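You operate a simulated robot arm through the tools that you are given. There is no shell and no other tool.

You run a simulated robot arm. Do the job below in one go: nothing can be reset, and whatever is moved stays where it is left.

TASK
Set the long loom's stretcher bar to 70 cm.
Fine: loosen the black bar knob and open the bar clip to slide it; clip shut and knob tight at the end; the coloured knobs and clamps end as they began.

The check looks at the end state, three seconds after you hand in, the way a careful person would. Anything else that was tipped, shoved, dropped, spilled or broken makes it a failure.

THE ROBOT
A 6-joint arm with a fingered hand, fixed in place. Base frame: the origin is on the floor under the middle of its stand, x ahead of it, y to its left, z up. Lengths are in cm, angles in rad, forces in N, time in s.
With the tool pointing down near the work surface it reaches from about 28 to 80 cm from the base axis. Its first joint turns from -2.897 to 2.897 rad. Payload 4 kg.
The tool frame sits at the grasp point between the pads (the TCP): z along the fingers, y along the line on which they close. The tips reach 2.6 cm beyond it. The gripper opens to 13.2 cm; its body begins 7.3 cm behind the TCP. The gripper is a hand of 5 fingers: y runs from the thumb to the fingers, the wrist lies at [0, 0, -23.9] in the tool frame, and closing takes about 1.5 s.
Orientation is told as [roll, pitch, yaw] about the base's x, y, z axes, in that order, counted from this pose: with the fingers straight down and closing along the base's y, the tool's x points along the base's -x, its y along +y and its z along -z.

THE INTERFACE
- The arm moves only by the tool step_arm. Its argument "plan" is a list of rows, each a list of 6 numbers: the shift along the tool's x, y, z in units of 500 mm (1.0 is 500 mm), then the turn, a rotation vector about the tool's x, y, z in units of 90 degrees (1.0 is 90 degrees). In form: [[tx, ty, tz, wx, wy, wz], ...]. A call has 1 to 20 rows; each row is the pose to reach, as a shift and turn from the pose commanded when the call began, along the tool's axes at that moment. "jaw" is the gripper command, from -1 (fully open) to 1 (shut), values between in proportion, set as the call begins (left out, the last holds). A call with a number of a shift or a turn outside -1 to 1 is refused whole. Rows are played at 5 a second. More than 5 cm and 0.15 rad between two rows, or a gripper value outside its range, and nothing of the call is played. A pose out of reach is approached as far as the arm can. The call stops where the force on the tool passes 60 N (or 10 N more than at its start, if that is more) or the arm is blocked; 0.2 s more then pass. The fingers move at their own pace (about 4.5 cm/s each) and stop on an object; they squeeze with about 21 N. The grip force told is the motor's: it shows also when the fingers shut on nothing. Time passes only in rows, and 0.2 s behind the last, so rows that repeat a pose let the fingers close. The reply holds the time, the measured pose of the TCP, the force on the tool along the base axes, the opening and the grip force, in the units named above and with some noise, with the torque about the TCP (base axes, N m) and any sound that the robot's microphone picked up.
- Cameras (640 x 400 px; columns grow to the right, rows downward): "scene" is fixed at [22.08, 50.1, 147.97]; the picture's right is [-0.89, -0.45, 0.00], its down [-0.20, 0.40, -0.90] and it looks along [0.40, -0.80, -0.44] (base axes); focal length 353 px, centre (320, 200). "wrist" rides on the gripper at [8.4, 0.2, -9.7] in the tool frame; the picture's right is [-0.02, 1.00, 0.00], its down [-0.75, -0.02, -0.66] and it looks along [-0.66, -0.01, 0.75] (tool axes); focal length 270 px, centre (320, 200). There is no depth. A picture from a camera that has moved, and an enlarged one, comes with that camera's place and axes in the base frame and with its lens.
- grab_frame(camera): a new picture of that camera. The clock stands still meanwhile.
- hand_shape(shape): the hand has 5 fingers and takes this shape, open, in about a second: jaw (thumb against the fingers, like two jaws); tri (thumb and two fingers); tip (a fingertip pinch); poke (one finger out to press); point (the index stretched); flat (the hand flat); cup (the hand cupped); fist (a fist). The gripper value then closes the fingers along that shape, each until it touches; the sizes above hold for jaw. It gives what a move gives, with no picture.
- zoom(camera, box): a new picture of the part [left, top, right, bottom] of that camera's present view, enlarged. The clock stands still meanwhile.
- close_job(): hands the job in; it is judged then, once.

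Places have to be worked out from the pictures, the camera data and where the tool is seen. Open the gripper and draw the arm clear of the work before you hand the job in, unless the task says otherwise.

The tools are called after "Emit:" by a JSON object that holds its "method" and its "body". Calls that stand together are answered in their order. step_arm: Moves the arm, as the interface text tells. Its arguments: {"type":"object","properties":{"plan":{"type":"array","items":{"type":"array","items":{"type":"number"}}},"jaw":{"type":"number"}},"required":["plan"]} The other tools are called the same way: hand_shape (shape) gives the hand a shape; grab_frame (camera) takes a picture; zoom (camera, box) takes an enlarged picture of a part of a camera's view; close_job () hands the job in.

At the start:

```text
time: 0.0
tcp_pos: [31.48, -31.87, 126.57]
tcp_rot: [0.001, 0.0, 0.0]
contact_force: [1.1, 0.3, -0.5]
moment: [-0.01, -0.01, 0.0]
width: 13.15
grasp_force: 0.0
shape: jaw
```

scene: 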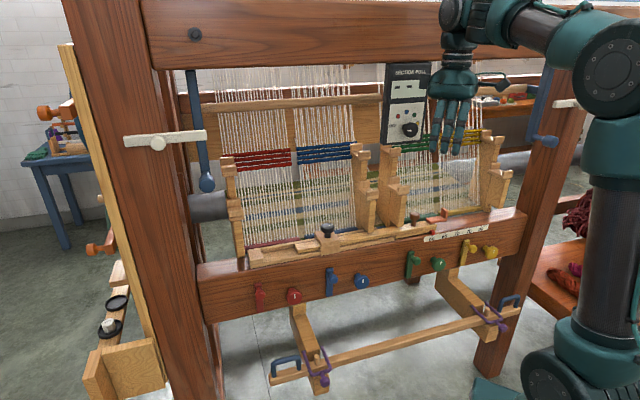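
wrist: 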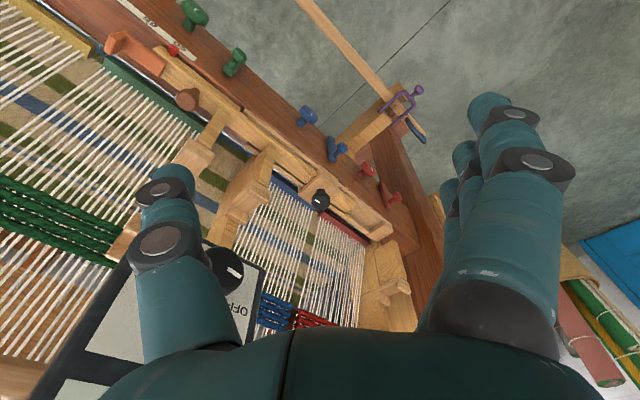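

The pictures show a big loom with coloured knobs, a black knob on a wooden bar and a ruler-like strip at the bar's right end. I'll zoom in on these parts first.

Emit:
{"method": "zoom", "body": {"camera": "scene", "box": [230, 190, 390, 290]}}

Emit:
{"method": "zoom", "body": {"camera": "scene", "box": [370, 180, 530, 280]}}

Emit:
{"method": "zoom", "body": {"camera": "scene", "box": [200, 50, 520, 250]}}

Emit:
{"method": "zoom", "body": {"camera": "scene", "box": [240, 240, 560, 400]}}

```text
4.00 times, centred on (310, 240) of scene
camera zoom: at [22.08, 50.1, 147.97], right [-0.89, -0.45, 0.0], down [-0.2, 0.4, -0.9], along [0.4, -0.8, -0.44], focal length 1411 px, centre (360, 40)
```

zoom: 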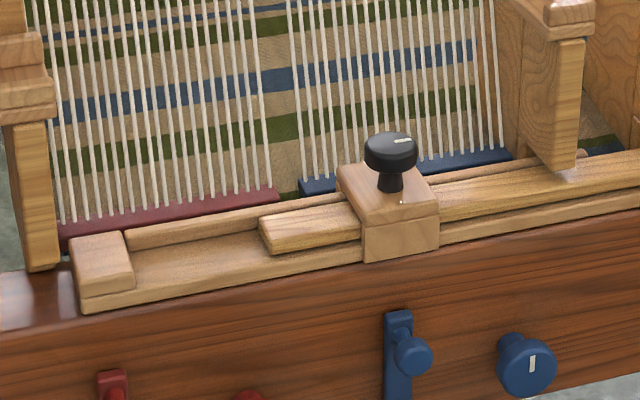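

```text
4.00 times, centred on (450, 230) of scene
camera zoom: at [22.08, 50.1, 147.97], right [-0.89, -0.45, 0.0], down [-0.2, 0.4, -0.9], along [0.4, -0.8, -0.44], focal length 1411 px, centre (-200, 80)
```

zoom: 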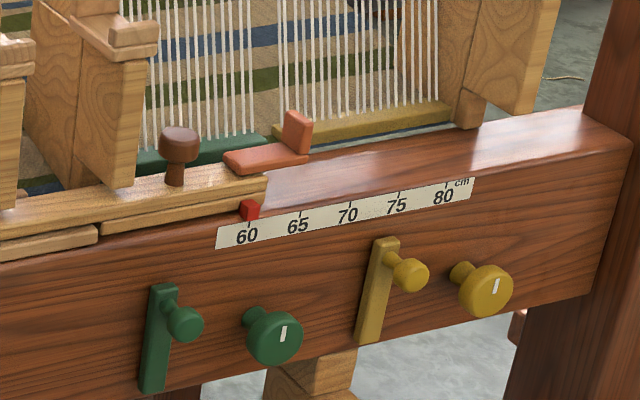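

```text
2.00 times, centred on (360, 150) of scene
camera zoom: at [22.08, 50.1, 147.97], right [-0.89, -0.45, 0.0], down [-0.2, 0.4, -0.9], along [0.4, -0.8, -0.44], focal length 705 px, centre (240, 300)
```

zoom: 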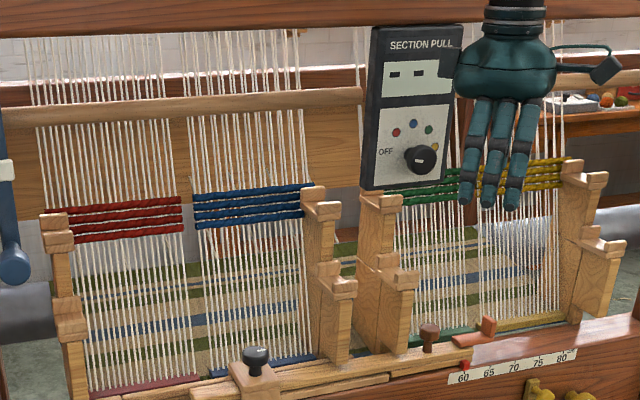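

```text
2.00 times, centred on (400, 320) of scene
camera zoom: at [22.08, 50.1, 147.97], right [-0.89, -0.45, 0.0], down [-0.2, 0.4, -0.9], along [0.4, -0.8, -0.44], focal length 705 px, centre (160, -40)
```

zoom: 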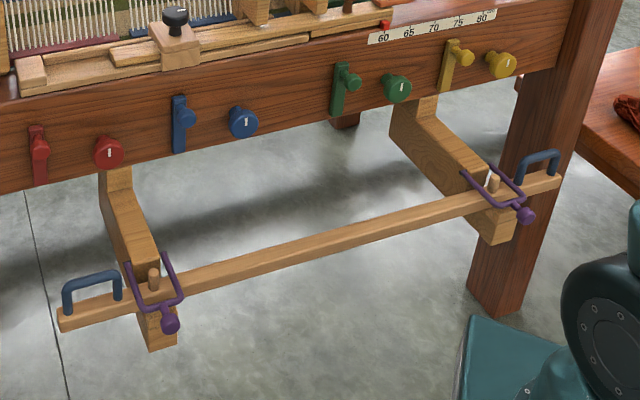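

The scale on the beam reads about 60 at the red pointer. Triangulating from both views puts the pointer near (33, -56, 87) and the black knob near (60, -32, 94). I'll zoom in on the bar through the wrist camera to identify the clip.

Emit:
{"method": "zoom", "body": {"camera": "wrist", "box": [80, 0, 240, 100]}}

Emit:
{"method": "zoom", "body": {"camera": "wrist", "box": [240, 120, 440, 245]}}

Emit:
{"method": "zoom", "body": {"camera": "scene", "box": [400, 200, 464, 240]}}

Emit:
{"method": "zoom", "body": {"camera": "scene", "box": [295, 210, 375, 260]}}

```text
4.00 times, centred on (160, 50) of wrist
camera zoom: at [22.98, -31.52, 136.17], right [0.02, 1.0, 0.0], down [0.75, -0.02, 0.66], along [0.66, -0.01, -0.75], focal length 1081 px, centre (960, 800)
```

zoom: 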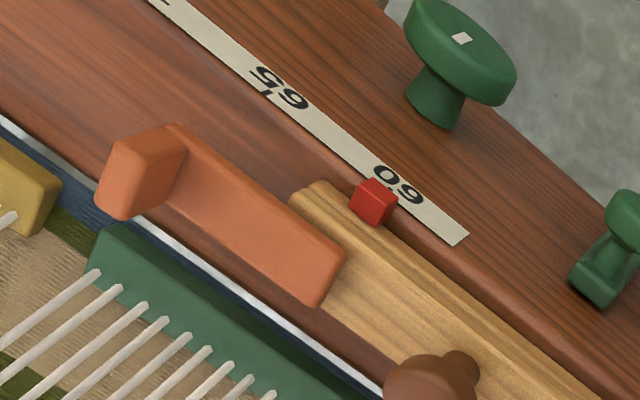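

```text
3.20 times, centred on (340, 182) of wrist
camera zoom: at [22.98, -31.52, 136.17], right [0.02, 1.0, 0.0], down [0.75, -0.02, 0.66], along [0.66, -0.01, -0.75], focal length 865 px, centre (256, 256)
```

zoom: 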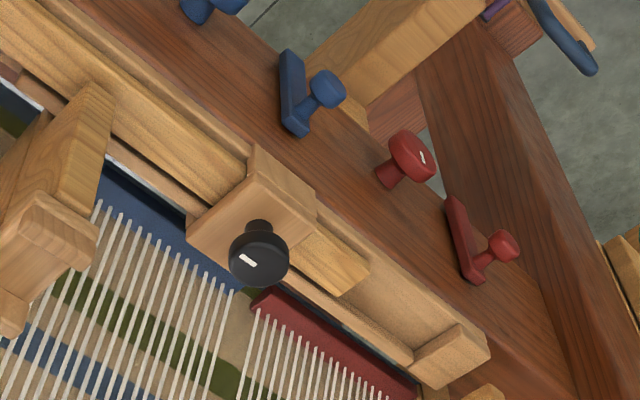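

```text
10.00 times, centred on (432, 220) of scene
camera zoom: at [22.08, 50.1, 147.97], right [-0.89, -0.45, 0.0], down [-0.2, 0.4, -0.9], along [0.4, -0.8, -0.44], focal length 3527 px, centre (-800, 0)
```

zoom: 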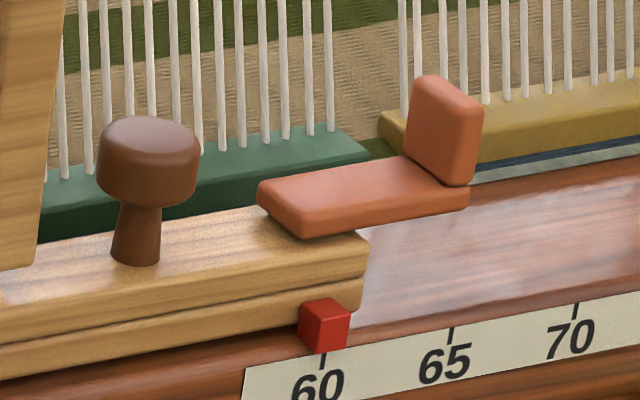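

```text
8.00 times, centred on (335, 235) of scene
camera zoom: at [22.08, 50.1, 147.97], right [-0.89, -0.45, 0.0], down [-0.2, 0.4, -0.9], along [0.4, -0.8, -0.44], focal length 2822 px, centre (200, -80)
```

zoom: 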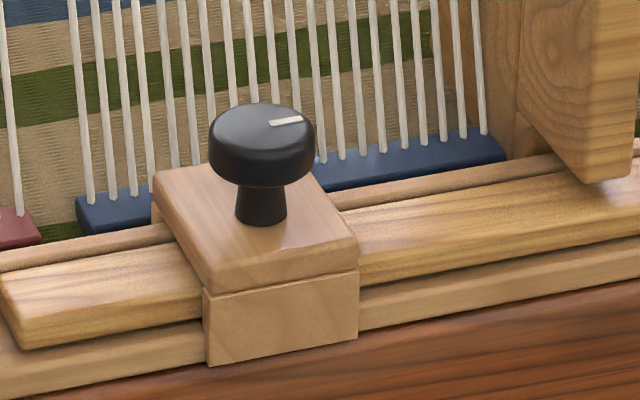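

Two-view triangulation gives the scale as true centimetres, with the beam running along about (0.70, 0.71). The bar has to slide 10 cm towards (-0.70, -0.71). The orange L-shaped part near (31, -60, 93) is probably the bar clip, so I'll move the wrist camera close to it.

Emit:
{"method": "step_arm", "body": {"plan": [[0.011, -0.047, 0.065, 0, 0, 0.062], [0.022, -0.093, 0.13, 0, 0, 0.124], [0.032, -0.14, 0.195, 0, 0, 0.185], [0.043, -0.186, 0.26, 0, 0, 0.247], [0.054, -0.233, 0.325, 0, 0, 0.309], [0.065, -0.279, 0.39, 0, 0, 0.371], [0.075, -0.326, 0.455, 0, 0, 0.432], [0.086, -0.372, 0.52, 0, 0, 0.494]], "jaw": -1}}

```text
time: 1.8
tcp_pos: [27.31, -50.39, 100.67]
tcp_rot: [-0.001, -0.001, -0.775]
contact_force: [0.6, -0.6, -0.1]
moment: [-0.01, -0.03, -0.01]
width: 13.19
grasp_force: 0.0
shape: jaw
```

The arm reached the viewpoint as commanded. I'll take pictures of the clip area.

Emit:
{"method": "grab_frame", "body": {"camera": "wrist"}}

Emit:
{"method": "grab_frame", "body": {"camera": "scene"}}

```text
taken
camera wrist: at [21.18, -44.21, 110.25], right [0.72, 0.7, 0.0], down [0.53, -0.54, 0.66], along [0.46, -0.47, -0.75], focal length 270 px, centre (320, 200)
```

wrist: 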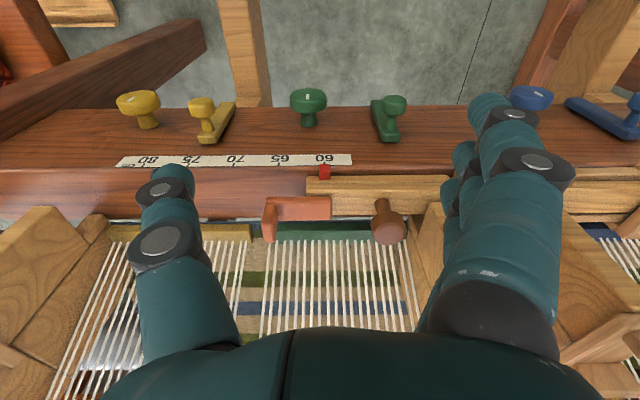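

```text
taken
```

scene: 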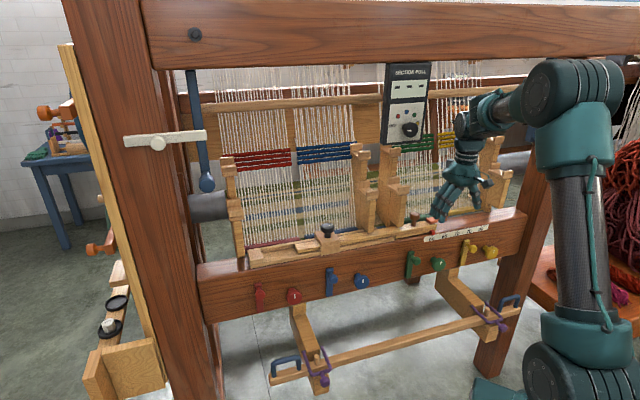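

The clip, the red pointer and the brown peg are now in clear view. I'll zoom in on the clip.

Emit:
{"method": "zoom", "body": {"camera": "wrist", "box": [230, 140, 422, 260]}}

Emit:
{"method": "zoom", "body": {"camera": "wrist", "box": [250, 170, 346, 230]}}

```text
3.33 times, centred on (326, 200) of wrist
camera zoom: at [21.18, -44.21, 110.25], right [0.72, 0.7, 0.0], down [0.53, -0.54, 0.66], along [0.46, -0.47, -0.75], focal length 901 px, centre (300, 200)
```

zoom: 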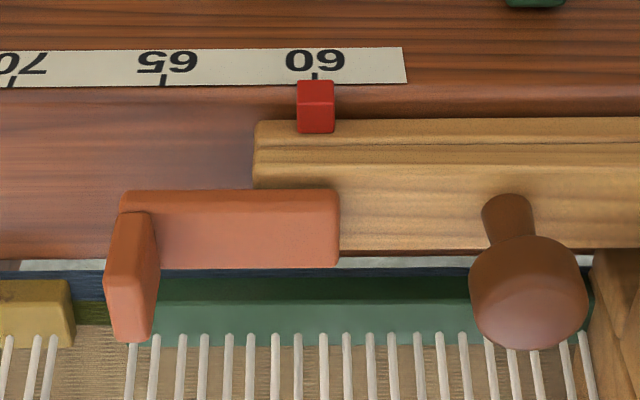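

```text
6.67 times, centred on (298, 200) of wrist
camera zoom: at [21.18, -44.21, 110.25], right [0.72, 0.7, 0.0], down [0.53, -0.54, 0.66], along [0.46, -0.47, -0.75], focal length 1802 px, centre (467, 200)
```

zoom: 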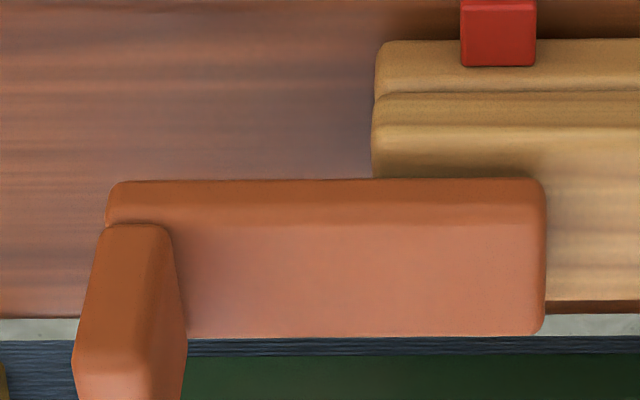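

The orange clip plate lies over the bar's end, with an upright tab at its outer end. Next I'll move along the beam to look at the black knob up close.

Emit:
{"method": "step_arm", "body": {"plan": [[-0.004, 0.09, -0.02, 0, 0, 0], [-0.008, 0.18, -0.04, 0, 0, 0], [-0.012, 0.27, -0.06, 0, 0, 0], [-0.016, 0.36, -0.077, 0, 0, 0], [-0.02, 0.45, -0.077, 0, 0, 0], [-0.025, 0.54, -0.077, 0, 0, 0], [-0.03, 0.63, -0.077, 0, 0, 0], [-0.034, 0.72, -0.077, 0, 0, 0]]}}

Emit:
{"method": "grab_frame", "body": {"camera": "wrist"}}

```text
time: 3.1
tcp_pos: [34.43, -39.11, 103.99]
tcp_rot: [-0.014, 0.056, -0.988]
contact_force: [-1.0, 0.5, -0.5]
moment: [-0.02, 0.0, 0.0]
width: 13.2
grasp_force: 0.1
shape: jaw
stopped in row 6: the arm was blocked; the commanded pose is now the measured one
```

```text
taken
camera wrist: at [30.27, -32.31, 113.96], right [0.85, 0.53, -0.01], down [0.43, -0.66, 0.62], along [0.32, -0.53, -0.79], focal length 270 px, centre (320, 200)
```

wrist: 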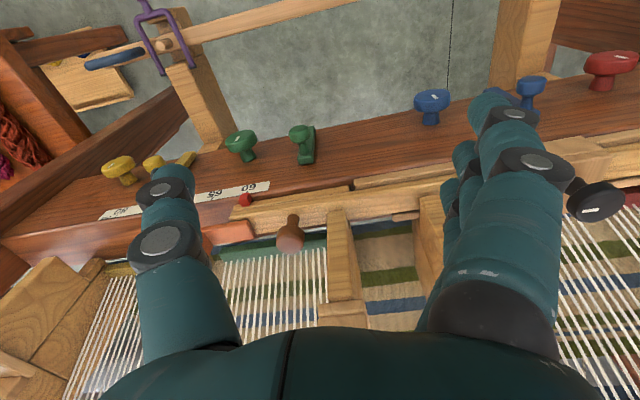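

The arm reports it was blocked with no force on the tool. I'll check the scene view to see why.

Emit:
{"method": "grab_frame", "body": {"camera": "scene"}}

```text
taken
```

scene: 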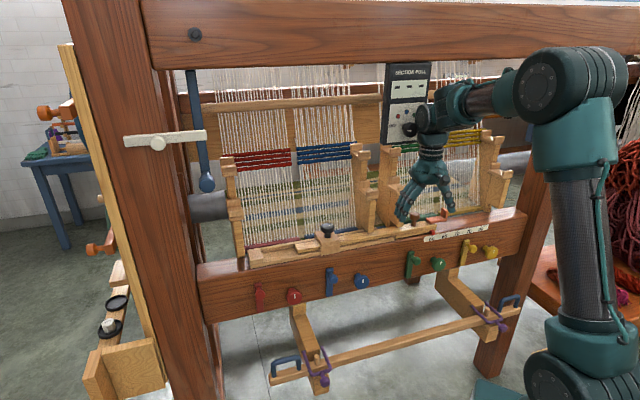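

The SECTION PULL box hangs at about (41, -39, 117–137), right in the path of my wrist, so the wrist has met it. I'll back straight away toward the robot and inspect the box.

Emit:
{"method": "zoom", "body": {"camera": "scene", "box": [370, 60, 466, 120]}}

Emit:
{"method": "step_arm", "body": {"plan": [[0.04, 0.0, 0, 0, 0, 0], [0.1, 0.0, 0, 0, 0, 0], [0.18, 0, 0, 0, 0, 0], [0.24, 0, 0, 0, 0, 0]]}}

Emit:
{"method": "zoom", "body": {"camera": "scene", "box": [370, 60, 466, 120]}}

Emit:
{"method": "grab_frame", "body": {"camera": "scene"}}

```text
6.67 times, centred on (418, 90) of scene
camera zoom: at [22.08, 50.1, 147.97], right [-0.89, -0.45, 0.0], down [-0.2, 0.4, -0.9], along [0.4, -0.8, -0.44], focal length 2351 px, centre (-333, 933)
```

zoom: 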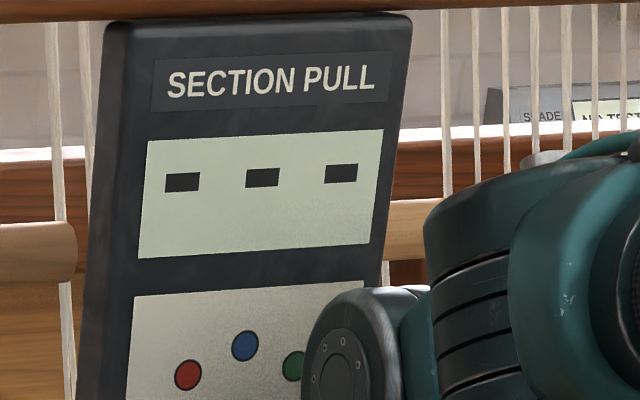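

```text
time: 4.1
tcp_pos: [29.19, -29.69, 104.0]
tcp_rot: [-0.013, 0.054, -0.975]
contact_force: [-0.2, 0.4, 0.6]
moment: [0.0, 0.01, -0.01]
width: 13.18
grasp_force: 0.0
shape: jaw
```

```text
6.67 times, centred on (418, 90) of scene
camera zoom: at [22.08, 50.1, 147.97], right [-0.89, -0.45, 0.0], down [-0.2, 0.4, -0.9], along [0.4, -0.8, -0.44], focal length 2351 px, centre (-333, 933)
```

zoom: 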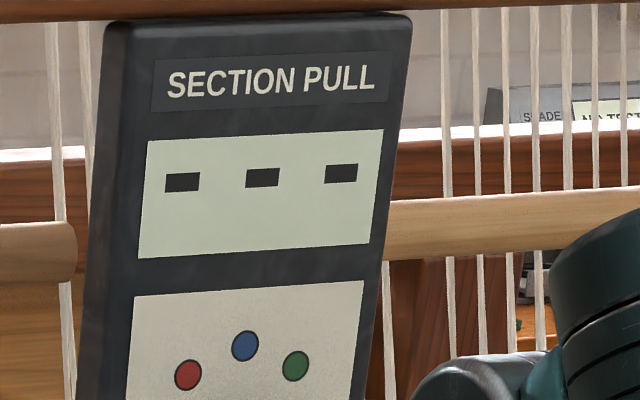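

```text
taken
```

scene: 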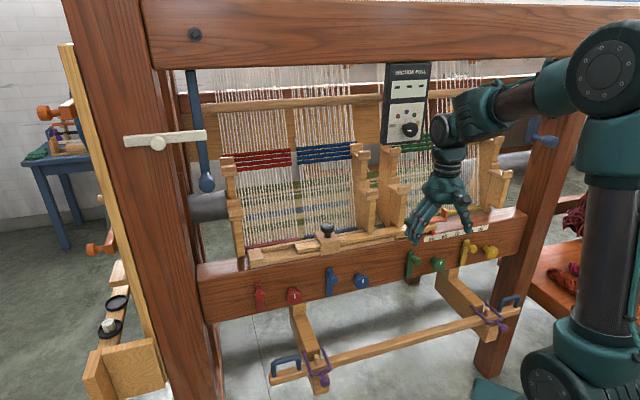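

Emit:
{"method": "zoom", "body": {"camera": "scene", "box": [370, 90, 450, 140]}}

Emit:
{"method": "grab_frame", "body": {"camera": "wrist"}}

```text
8.00 times, centred on (410, 115) of scene
camera zoom: at [22.08, 50.1, 147.97], right [-0.89, -0.45, 0.0], down [-0.2, 0.4, -0.9], along [0.4, -0.8, -0.44], focal length 2822 px, centre (-400, 880)
```

zoom: 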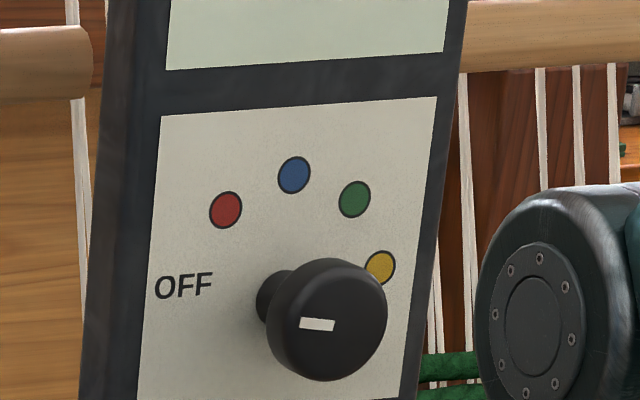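

```text
taken
camera wrist: at [24.77, -22.85, 113.96], right [0.84, 0.54, -0.01], down [0.44, -0.66, 0.62], along [0.33, -0.52, -0.79], focal length 270 px, centre (320, 200)
```

wrist: 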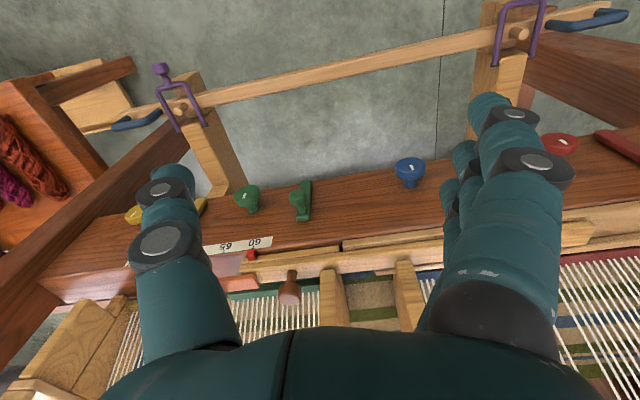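

The dial on the box still points left toward OFF and the readout is unchanged, so nothing was shifted. I'll go to the knob staying clear of the box: along the beam first, then inward, levelling the hand as I go.

Emit:
{"method": "step_arm", "body": {"plan": [[0, 0.07, -0.004, -0.002, -0.005, -0.018], [-0.02, 0.14, -0.008, -0.003, -0.01, -0.036], [-0.05, 0.21, -0.012, -0.005, -0.014, -0.054], [-0.09, 0.28, -0.016, -0.007, -0.019, -0.072], [-0.13, 0.35, -0.02, -0.009, -0.024, -0.09], [-0.17, 0.41, -0.024, -0.01, -0.029, -0.109], [-0.21, 0.454, -0.027, -0.012, -0.0335, -0.127]]}}

Emit:
{"method": "grab_frame", "body": {"camera": "wrist"}}

Emit:
{"method": "grab_frame", "body": {"camera": "scene"}}

```text
time: 5.7
tcp_pos: [53.88, -25.93, 104.34]
tcp_rot: [0.011, 0.002, -0.778]
contact_force: [-0.1, -0.2, -0.6]
moment: [0.0, -0.02, 0.0]
width: 13.18
grasp_force: 0.2
shape: jaw
```

```text
taken
camera wrist: at [47.7, -19.74, 113.92], right [0.72, 0.7, 0.01], down [0.52, -0.54, 0.66], along [0.47, -0.46, -0.75], focal length 270 px, centre (320, 200)
```

wrist: 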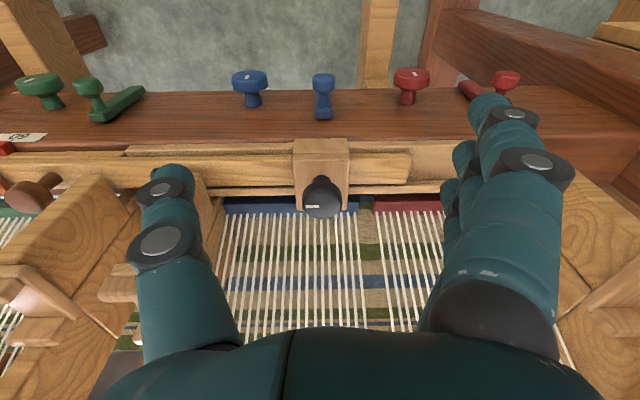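

```text
taken
```

scene: 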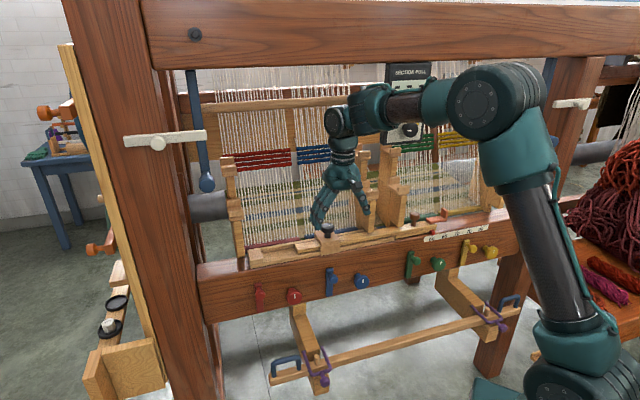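

I have a direct view of the black knob now. I'll zoom in to locate its position, height and mark accurately.

Emit:
{"method": "zoom", "body": {"camera": "wrist", "box": [264, 130, 384, 230]}}

Emit:
{"method": "zoom", "body": {"camera": "scene", "box": [295, 200, 375, 260]}}

Emit:
{"method": "zoom", "body": {"camera": "scene", "box": [290, 90, 450, 250]}}

```text
4.00 times, centred on (324, 180) of wrist
camera zoom: at [47.7, -19.74, 113.92], right [0.72, 0.7, 0.01], down [0.52, -0.54, 0.66], along [0.47, -0.46, -0.75], focal length 1081 px, centre (304, 280)
```

zoom: 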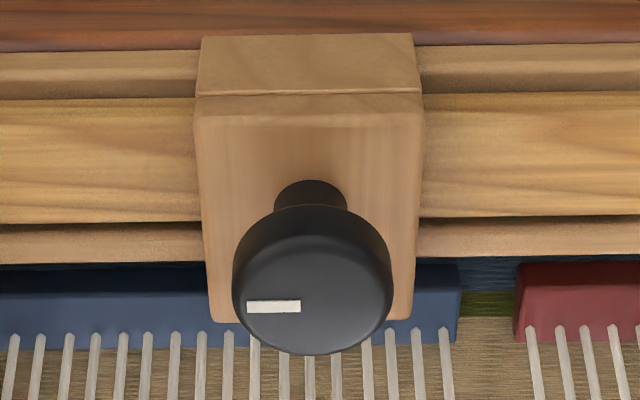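

```text
6.67 times, centred on (335, 230) of scene
camera zoom: at [22.08, 50.1, 147.97], right [-0.89, -0.45, 0.0], down [-0.2, 0.4, -0.9], along [0.4, -0.8, -0.44], focal length 2351 px, centre (220, 0)
```

zoom: 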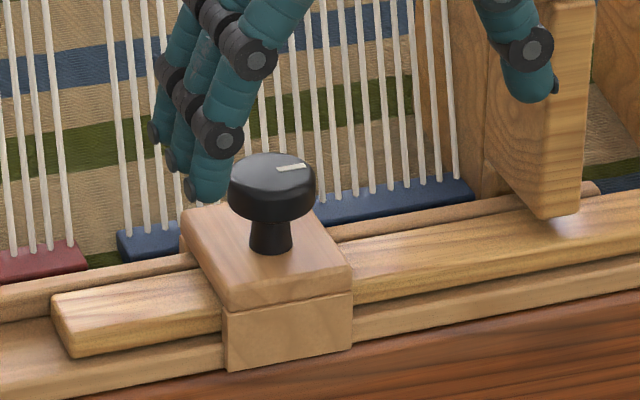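

```text
2.50 times, centred on (370, 170) of scene
camera zoom: at [22.08, 50.1, 147.97], right [-0.89, -0.45, 0.0], down [-0.2, 0.4, -0.9], along [0.4, -0.8, -0.44], focal length 882 px, centre (195, 275)
```

zoom: 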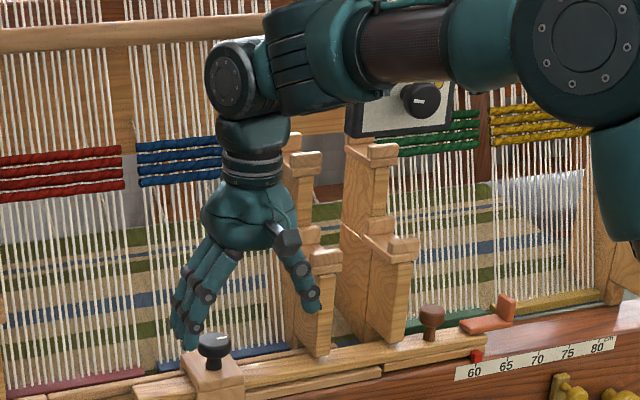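

The knob top centre comes out at about (60.3, -31.7, 94.6) with a diameter near 3.9 cm, and the warp threads are about 5–6 cm behind it. A narrower grip would be safer near the threads, so I'll try the tri shape here in free air and look at it.

Emit:
{"method": "hand_shape", "body": {"shape": "tri"}}

Emit:
{"method": "grab_frame", "body": {"camera": "wrist"}}

Emit:
{"method": "zoom", "body": {"camera": "scene", "box": [290, 130, 402, 200]}}

```text
time: 6.6
tcp_pos: [53.7, -25.83, 104.28]
tcp_rot: [0.013, 0.001, -0.777]
contact_force: [-0.5, 0.7, 0.0]
moment: [0.01, 0.01, 0.0]
width: 13.19
grasp_force: 0.1
shape: tri
```

```text
taken
camera wrist: at [47.65, -19.74, 113.9], right [0.72, 0.7, 0.01], down [0.52, -0.54, 0.66], along [0.46, -0.46, -0.75], focal length 270 px, centre (320, 200)
```

wrist: 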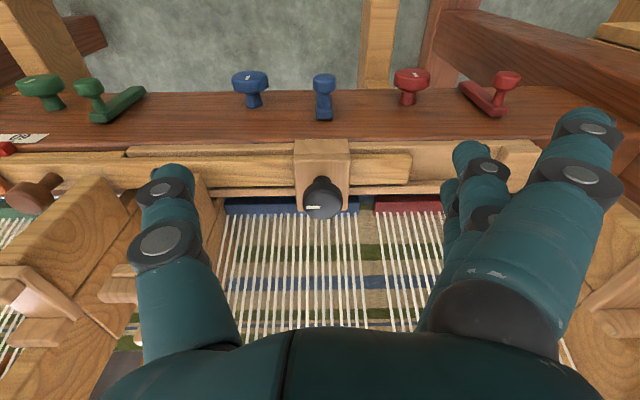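

```text
5.71 times, centred on (346, 165) of scene
camera zoom: at [22.08, 50.1, 147.97], right [-0.89, -0.45, 0.0], down [-0.2, 0.4, -0.9], along [0.4, -0.8, -0.44], focal length 2016 px, centre (171, 400)
```

zoom: 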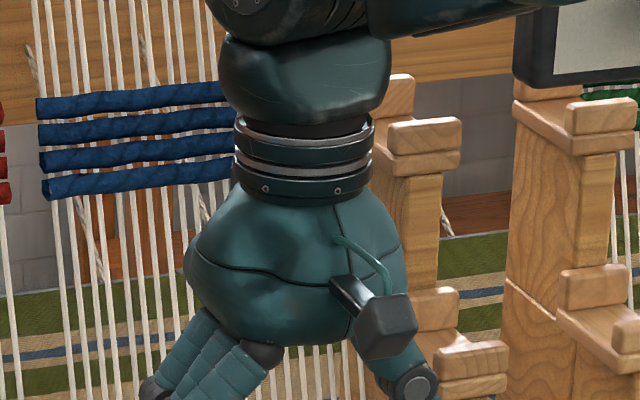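

The tri shape splays one outer finger outward. I'll look at this shape from the scene camera before choosing.

Emit:
{"method": "zoom", "body": {"camera": "scene", "box": [290, 180, 402, 250]}}

Emit:
{"method": "hand_shape", "body": {"shape": "tip"}}

Emit:
{"method": "grab_frame", "body": {"camera": "wrist"}}

Emit:
{"method": "zoom", "body": {"camera": "scene", "box": [290, 180, 402, 250]}}

```text
5.71 times, centred on (346, 215) of scene
camera zoom: at [22.08, 50.1, 147.97], right [-0.89, -0.45, 0.0], down [-0.2, 0.4, -0.9], along [0.4, -0.8, -0.44], focal length 2016 px, centre (171, 114)
```

zoom: 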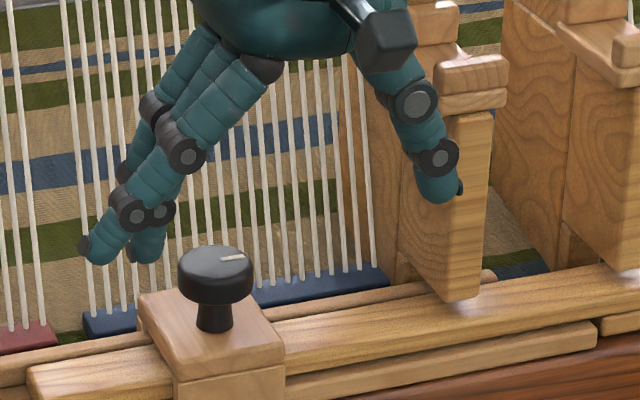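

```text
time: 7.5
tcp_pos: [53.75, -25.74, 104.26]
tcp_rot: [0.012, 0.0, -0.777]
contact_force: [-0.3, -0.2, -0.9]
moment: [-0.03, 0.02, -0.02]
width: 13.19
grasp_force: 0.1
shape: tip
```

```text
taken
camera wrist: at [47.65, -19.74, 113.9], right [0.72, 0.7, 0.01], down [0.52, -0.54, 0.66], along [0.46, -0.46, -0.75], focal length 270 px, centre (320, 200)
```

wrist: 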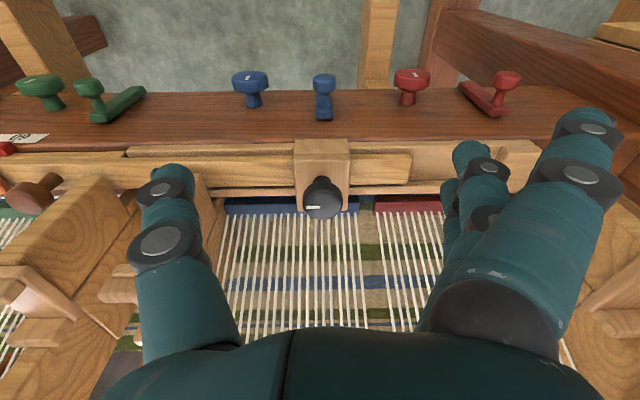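

```text
5.71 times, centred on (346, 215) of scene
camera zoom: at [22.08, 50.1, 147.97], right [-0.89, -0.45, 0.0], down [-0.2, 0.4, -0.9], along [0.4, -0.8, -0.44], focal length 2016 px, centre (171, 114)
```

zoom: 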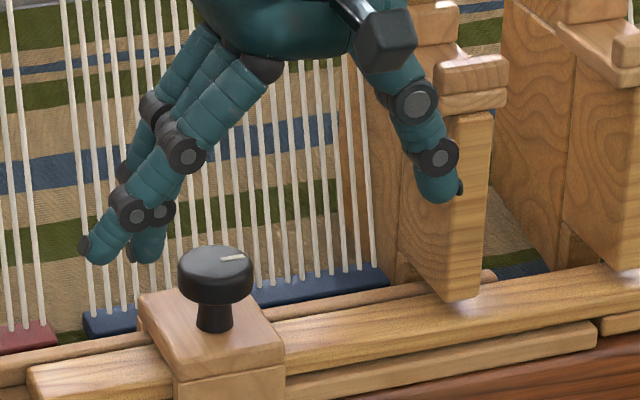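

Tri and tip look alike and splay a finger, so I'll go back to jaw, partly closed. Then I'll hover above the knob, keeping clear of the threads behind.

Emit:
{"method": "hand_shape", "body": {"shape": "jaw"}}

Emit:
{"method": "step_arm", "body": {"plan": [[-0.06, 0.002, 0, 0, 0, 0], [-0.12, 0.004, 0, 0, 0, 0], [-0.175, 0.007, 0.02, 0, 0, 0], [-0.175, 0.007, 0.06, 0, 0, 0], [-0.175, 0.007, 0.1, 0, 0, 0]], "jaw": -0.2}}

Emit:
{"method": "grab_frame", "body": {"camera": "wrist"}}

Emit:
{"method": "zoom", "body": {"camera": "scene", "box": [270, 160, 398, 240]}}

```text
time: 8.4
tcp_pos: [53.74, -25.84, 104.15]
tcp_rot: [0.011, 0.002, -0.778]
contact_force: [0.3, 0.2, -0.1]
moment: [0.0, -0.04, -0.01]
width: 13.2
grasp_force: 0.1
shape: jaw
```

```text
time: 9.6
tcp_pos: [60.37, -31.54, 99.48]
tcp_rot: [0.011, 0.002, -0.777]
contact_force: [-1.0, 0.4, -0.5]
moment: [-0.02, 0.01, 0.0]
width: 8.0
grasp_force: 0.0
shape: jaw
```

```text
taken
camera wrist: at [54.32, -25.53, 109.0], right [0.72, 0.7, 0.01], down [0.52, -0.54, 0.66], along [0.46, -0.46, -0.75], focal length 270 px, centre (320, 200)
```

wrist: 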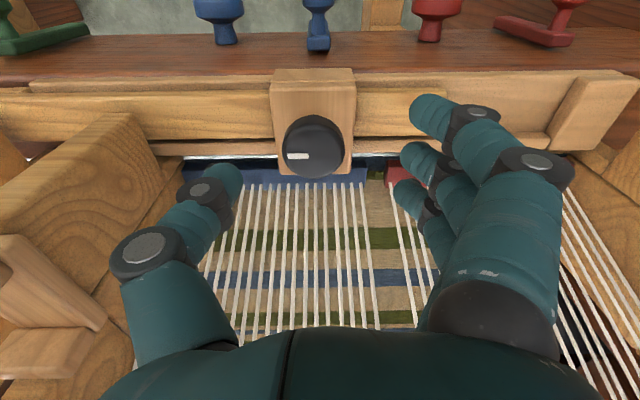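

```text
5.00 times, centred on (334, 200) of scene
camera zoom: at [22.08, 50.1, 147.97], right [-0.89, -0.45, 0.0], down [-0.2, 0.4, -0.9], along [0.4, -0.8, -0.44], focal length 1764 px, centre (250, 200)
```

zoom: 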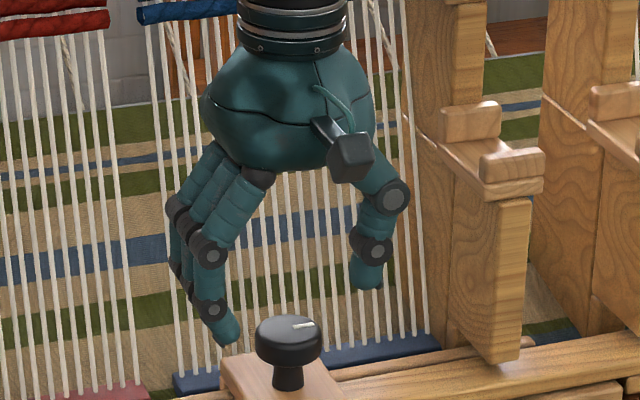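

The knob is nearly centred under the hand, about 0.3 cm toward the thumb side. I'll shift by that, descend to z≈94.8 and close on the knob.

Emit:
{"method": "step_arm", "body": {"plan": [[0.002, -0.006, 0.03, 0, 0, 0], [0.002, -0.006, 0.06, 0, 0, 0], [0.002, -0.006, 0.094, 0, 0, 0]], "jaw": -0.2}}

Emit:
{"method": "zoom", "body": {"camera": "scene", "box": [270, 180, 398, 260]}}

Emit:
{"method": "grab_frame", "body": {"camera": "wrist"}}

```text
time: 10.4
tcp_pos: [60.01, -31.73, 94.74]
tcp_rot: [0.011, 0.002, -0.777]
contact_force: [0.5, 0.7, -0.8]
moment: [0.0, 0.02, -0.01]
width: 7.99
grasp_force: 0.1
shape: jaw
```

```text
5.00 times, centred on (334, 220) of scene
camera zoom: at [22.08, 50.1, 147.97], right [-0.89, -0.45, 0.0], down [-0.2, 0.4, -0.9], along [0.4, -0.8, -0.44], focal length 1764 px, centre (250, 100)
```

zoom: 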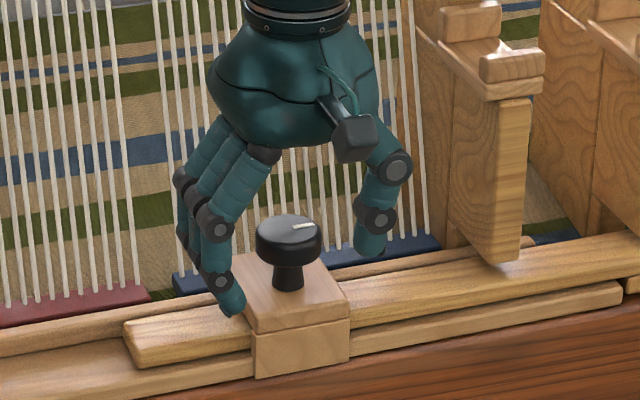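

```text
taken
camera wrist: at [53.99, -25.63, 104.39], right [0.72, 0.7, 0.01], down [0.52, -0.54, 0.66], along [0.46, -0.46, -0.75], focal length 270 px, centre (320, 200)
```

wrist: 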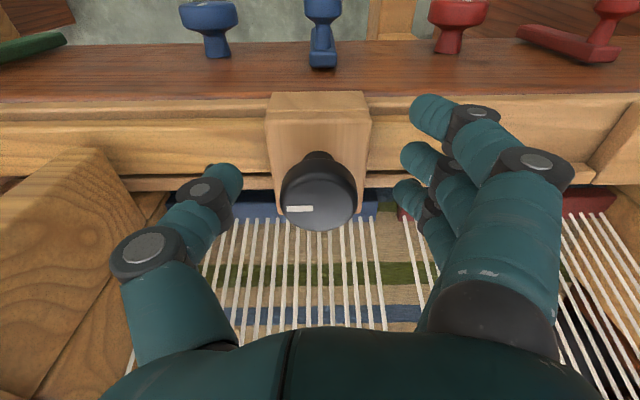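

The knob sits between the thumb and the middle fingers, with the tips just above the block. Closing the fingers now.

Emit:
{"method": "step_arm", "body": {"plan": [[0, 0, 0, 0, 0, 0], [0, 0, 0, 0, 0, 0], [0, 0, 0, 0, 0, 0], [0, 0, 0, 0, 0, 0], [0, 0, 0, 0, 0, 0], [0, 0, 0, 0, 0, 0], [0, 0, 0, 0, 0, 0], [0, 0, 0, 0, 0, 0]], "jaw": 1}}

Emit:
{"method": "grab_frame", "body": {"camera": "wrist"}}

Emit:
{"method": "zoom", "body": {"camera": "scene", "box": [286, 195, 382, 255]}}

```text
time: 12.2
tcp_pos: [60.0, -31.91, 94.82]
tcp_rot: [0.01, 0.004, -0.777]
contact_force: [-7.8, -4.3, -4.9]
moment: [-0.08, 0.12, -0.02]
width: 1.78
grasp_force: 21.0
shape: jaw
```

```text
taken
camera wrist: at [53.95, -25.67, 104.37], right [0.72, 0.7, 0.01], down [0.52, -0.55, 0.66], along [0.46, -0.46, -0.76], focal length 270 px, centre (320, 200)
```

wrist: 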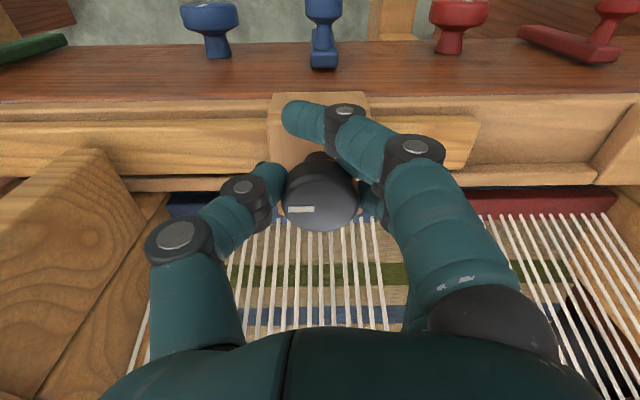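

```text
6.67 times, centred on (334, 225) of scene
camera zoom: at [22.08, 50.1, 147.97], right [-0.89, -0.45, 0.0], down [-0.2, 0.4, -0.9], along [0.4, -0.8, -0.44], focal length 2351 px, centre (227, 33)
```

zoom: 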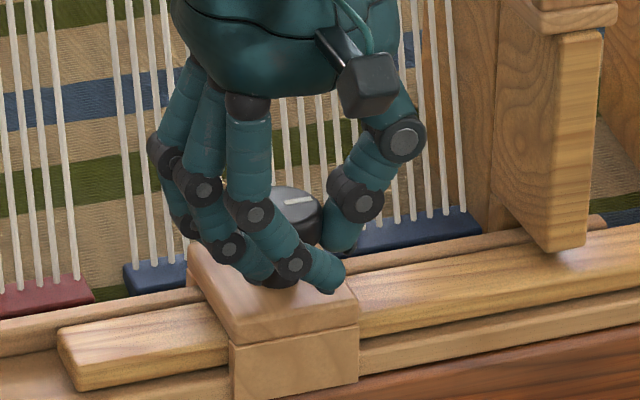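

The fingers are wrapped around the knob with 21 N of grip. I'll turn counter-clockwise seen from above in small steps and watch the mark and torque.

Emit:
{"method": "step_arm", "body": {"plan": [[0, 0, 0, 0, 0, -0.05], [0, 0, 0, 0, 0, -0.1], [0, 0, 0, 0, 0, -0.15], [0, 0, 0, 0, 0, -0.2]]}}

Emit:
{"method": "grab_frame", "body": {"camera": "wrist"}}

Emit:
{"method": "zoom", "body": {"camera": "scene", "box": [286, 195, 382, 255]}}

```text
time: 13.2
tcp_pos: [59.9, -31.82, 94.75]
tcp_rot: [0.009, -0.001, -0.462]
contact_force: [-14.5, -9.7, -9.5]
moment: [-0.16, 0.24, -0.17]
width: 1.8
grasp_force: 20.7
shape: jaw
```

```text
taken
camera wrist: at [52.33, -27.81, 104.4], right [0.46, 0.89, 0.01], down [0.66, -0.36, 0.66], along [0.59, -0.3, -0.75], focal length 270 px, centre (320, 200)
```

wrist: 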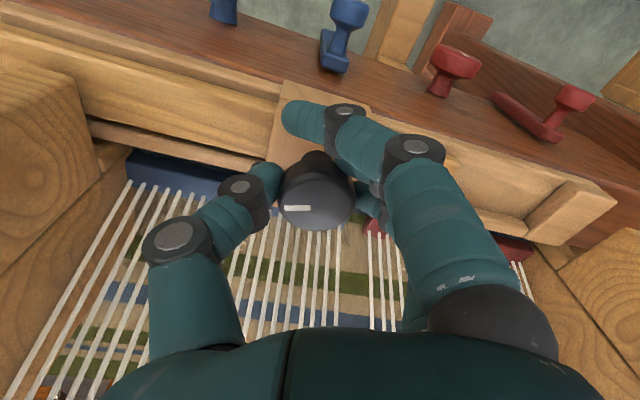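

```text
6.67 times, centred on (334, 225) of scene
camera zoom: at [22.08, 50.1, 147.97], right [-0.89, -0.45, 0.0], down [-0.2, 0.4, -0.9], along [0.4, -0.8, -0.44], focal length 2351 px, centre (227, 33)
```

zoom: 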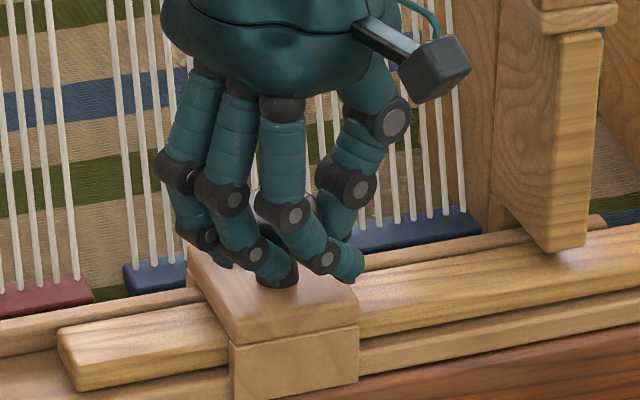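

The mark stays fixed in the hand's view, so the knob turned with the hand by about 0.31 rad with only modest torque. Continuing counter-clockwise.

Emit:
{"method": "step_arm", "body": {"plan": [[0, 0, 0, 0, 0, -0.06], [0, 0, 0, 0, 0, -0.12], [0, 0, 0, 0, 0, -0.18], [0, 0, 0, 0, 0, -0.24], [0, 0, 0, 0, 0, -0.3]]}}

Emit:
{"method": "grab_frame", "body": {"camera": "wrist"}}

Emit:
{"method": "zoom", "body": {"camera": "scene", "box": [286, 195, 382, 255]}}

```text
time: 14.4
tcp_pos: [59.94, -31.86, 94.83]
tcp_rot: [0.008, -0.005, 0.007]
contact_force: [-26.8, -21.5, -5.8]
moment: [-0.39, 0.41, -0.25]
width: 1.96
grasp_force: 21.4
shape: jaw
```

```text
taken
camera wrist: at [51.31, -31.72, 104.33], right [0.01, 1.0, 0.01], down [0.75, -0.02, 0.66], along [0.66, 0.0, -0.75], focal length 270 px, centre (320, 200)
```

wrist: 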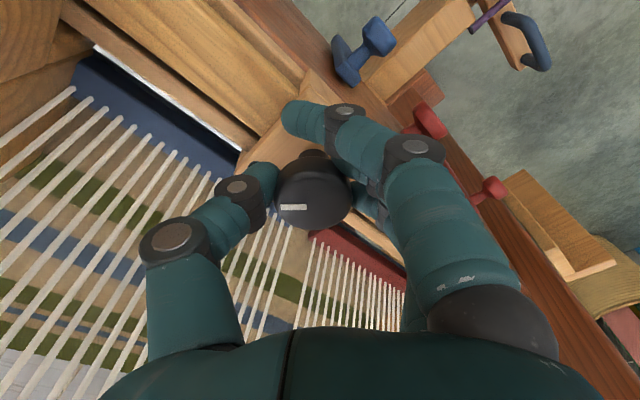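

```text
6.67 times, centred on (334, 225) of scene
camera zoom: at [22.08, 50.1, 147.97], right [-0.89, -0.45, 0.0], down [-0.2, 0.4, -0.9], along [0.4, -0.8, -0.44], focal length 2351 px, centre (227, 33)
```

zoom: 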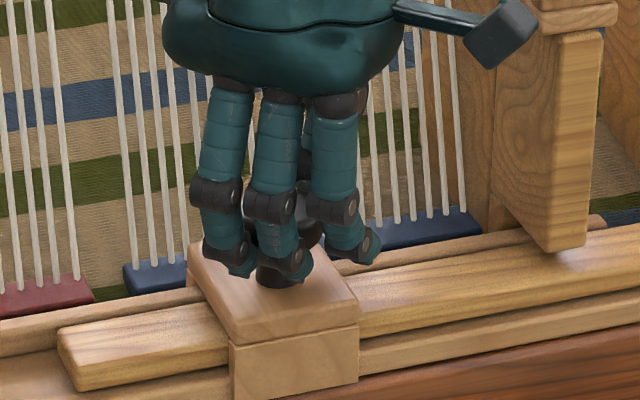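

The knob has followed for about 0.78 rad, and a sideways force of roughly 34 N toward -e has built up. I'll shift the hand slightly that way to relieve it and keep turning.

Emit:
{"method": "step_arm", "body": {"plan": [[0.004, -0.004, 0, 0, 0, 0], [0.006, -0.006, 0, 0, 0, -0.06], [0.006, -0.006, 0, 0, 0, -0.12], [0.006, -0.006, 0, 0, 0, -0.18], [0.006, -0.006, 0, 0, 0, -0.24]]}}

Emit:
{"method": "grab_frame", "body": {"camera": "wrist"}}

Emit:
{"method": "zoom", "body": {"camera": "scene", "box": [286, 195, 382, 255]}}

```text
time: 15.6
tcp_pos: [59.76, -32.1, 94.94]
tcp_rot: [0.006, -0.011, 0.386]
contact_force: [-3.5, -25.1, -3.6]
moment: [-0.45, 0.04, -0.2]
width: 1.97
grasp_force: 20.5
shape: jaw
```

```text
taken
camera wrist: at [51.67, -35.08, 104.28], right [-0.36, 0.93, 0.01], down [0.7, 0.26, 0.67], along [0.62, 0.24, -0.75], focal length 270 px, centre (320, 200)
```

wrist: 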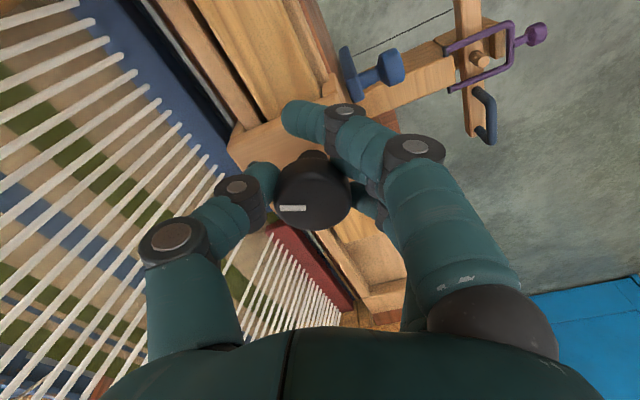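

```text
6.67 times, centred on (334, 225) of scene
camera zoom: at [22.08, 50.1, 147.97], right [-0.89, -0.45, 0.0], down [-0.2, 0.4, -0.9], along [0.4, -0.8, -0.44], focal length 2351 px, centre (227, 33)
```

zoom: 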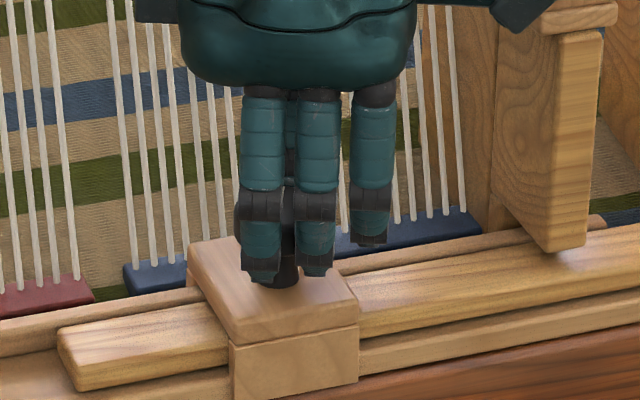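

The mark is still fixed relative to the hand, so the knob has turned about 1.16 rad. The thumb knuckle is now close to the threads, so I'll release gently while easing the hand toward me. Then I'll lift, un-wind and re-grip.

Emit:
{"method": "step_arm", "body": {"plan": [[0.001, 0.002, 0, 0, 0, 0], [0.003, 0.006, 0, 0, 0, 0], [0.005, 0.011, 0, 0, 0, 0], [0.005, 0.011, 0, 0, 0, 0], [0.005, 0.011, -0.03, 0, 0, 0], [0.005, 0.011, -0.09, 0, 0, 0]], "jaw": 0.1}}

Emit:
{"method": "grab_frame", "body": {"camera": "wrist"}}

Emit:
{"method": "zoom", "body": {"camera": "scene", "box": [270, 170, 398, 250]}}

```text
time: 17.0
tcp_pos: [59.31, -31.7, 99.18]
tcp_rot: [0.007, -0.009, 0.385]
contact_force: [0.0, -0.3, -0.6]
moment: [0.02, 0.0, 0.02]
width: 5.91
grasp_force: 0.2
shape: jaw
```

```text
taken
camera wrist: at [51.2, -34.61, 108.68], right [-0.36, 0.93, 0.01], down [0.7, 0.26, 0.66], along [0.62, 0.24, -0.75], focal length 270 px, centre (320, 200)
```

wrist: 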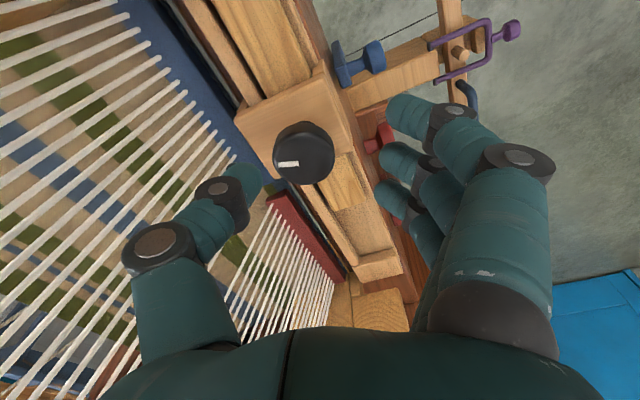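

```text
5.00 times, centred on (334, 210) of scene
camera zoom: at [22.08, 50.1, 147.97], right [-0.89, -0.45, 0.0], down [-0.2, 0.4, -0.9], along [0.4, -0.8, -0.44], focal length 1764 px, centre (250, 150)
```

zoom: 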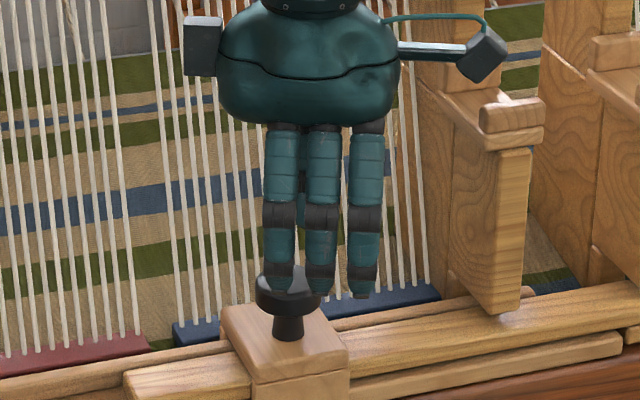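

The release was clean, with no residual force, and the knob's mark has swung round. I'll rotate the hand back to its starting yaw above the knob and re-centre.

Emit:
{"method": "step_arm", "body": {"plan": [[0, 0, 0, 0, 0, 0.09], [0, 0, 0, 0, 0, 0.18], [-0.002, -0.001, 0, 0, 0, 0.27], [-0.004, -0.003, 0, 0, 0, 0.36], [-0.006, -0.004, 0, 0, 0, 0.45], [-0.008, -0.005, 0, 0, 0, 0.54], [-0.01, -0.006, 0, 0, 0, 0.63], [-0.012, -0.007, 0, 0, 0, 0.72], [-0.012, -0.007, 0, 0, 0, 0.739]], "jaw": -0.2}}

Emit:
{"method": "grab_frame", "body": {"camera": "wrist"}}

Emit:
{"method": "zoom", "body": {"camera": "scene", "box": [270, 170, 398, 250]}}

```text
time: 19.0
tcp_pos: [59.92, -31.83, 99.32]
tcp_rot: [0.011, 0.003, -0.776]
contact_force: [1.3, 1.0, -0.4]
moment: [0.03, -0.01, -0.03]
width: 7.86
grasp_force: 0.0
shape: jaw
```

```text
taken
camera wrist: at [53.88, -25.65, 108.88], right [0.72, 0.7, 0.01], down [0.52, -0.54, 0.66], along [0.46, -0.46, -0.75], focal length 270 px, centre (320, 200)
```

wrist: 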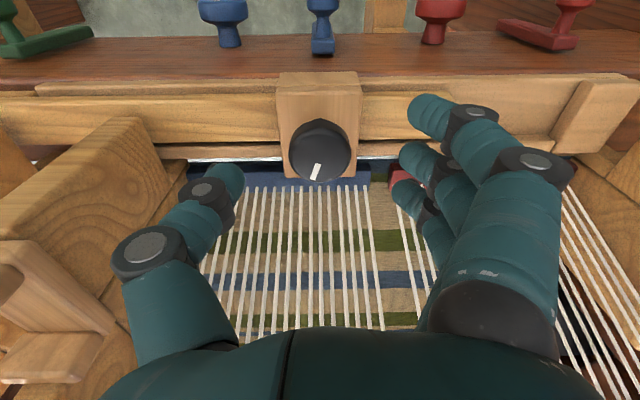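

```text
5.00 times, centred on (334, 210) of scene
camera zoom: at [22.08, 50.1, 147.97], right [-0.89, -0.45, 0.0], down [-0.2, 0.4, -0.9], along [0.4, -0.8, -0.44], focal length 1764 px, centre (250, 150)
```

zoom: 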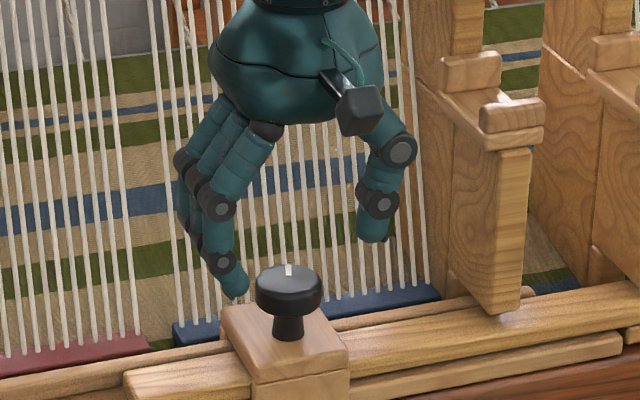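

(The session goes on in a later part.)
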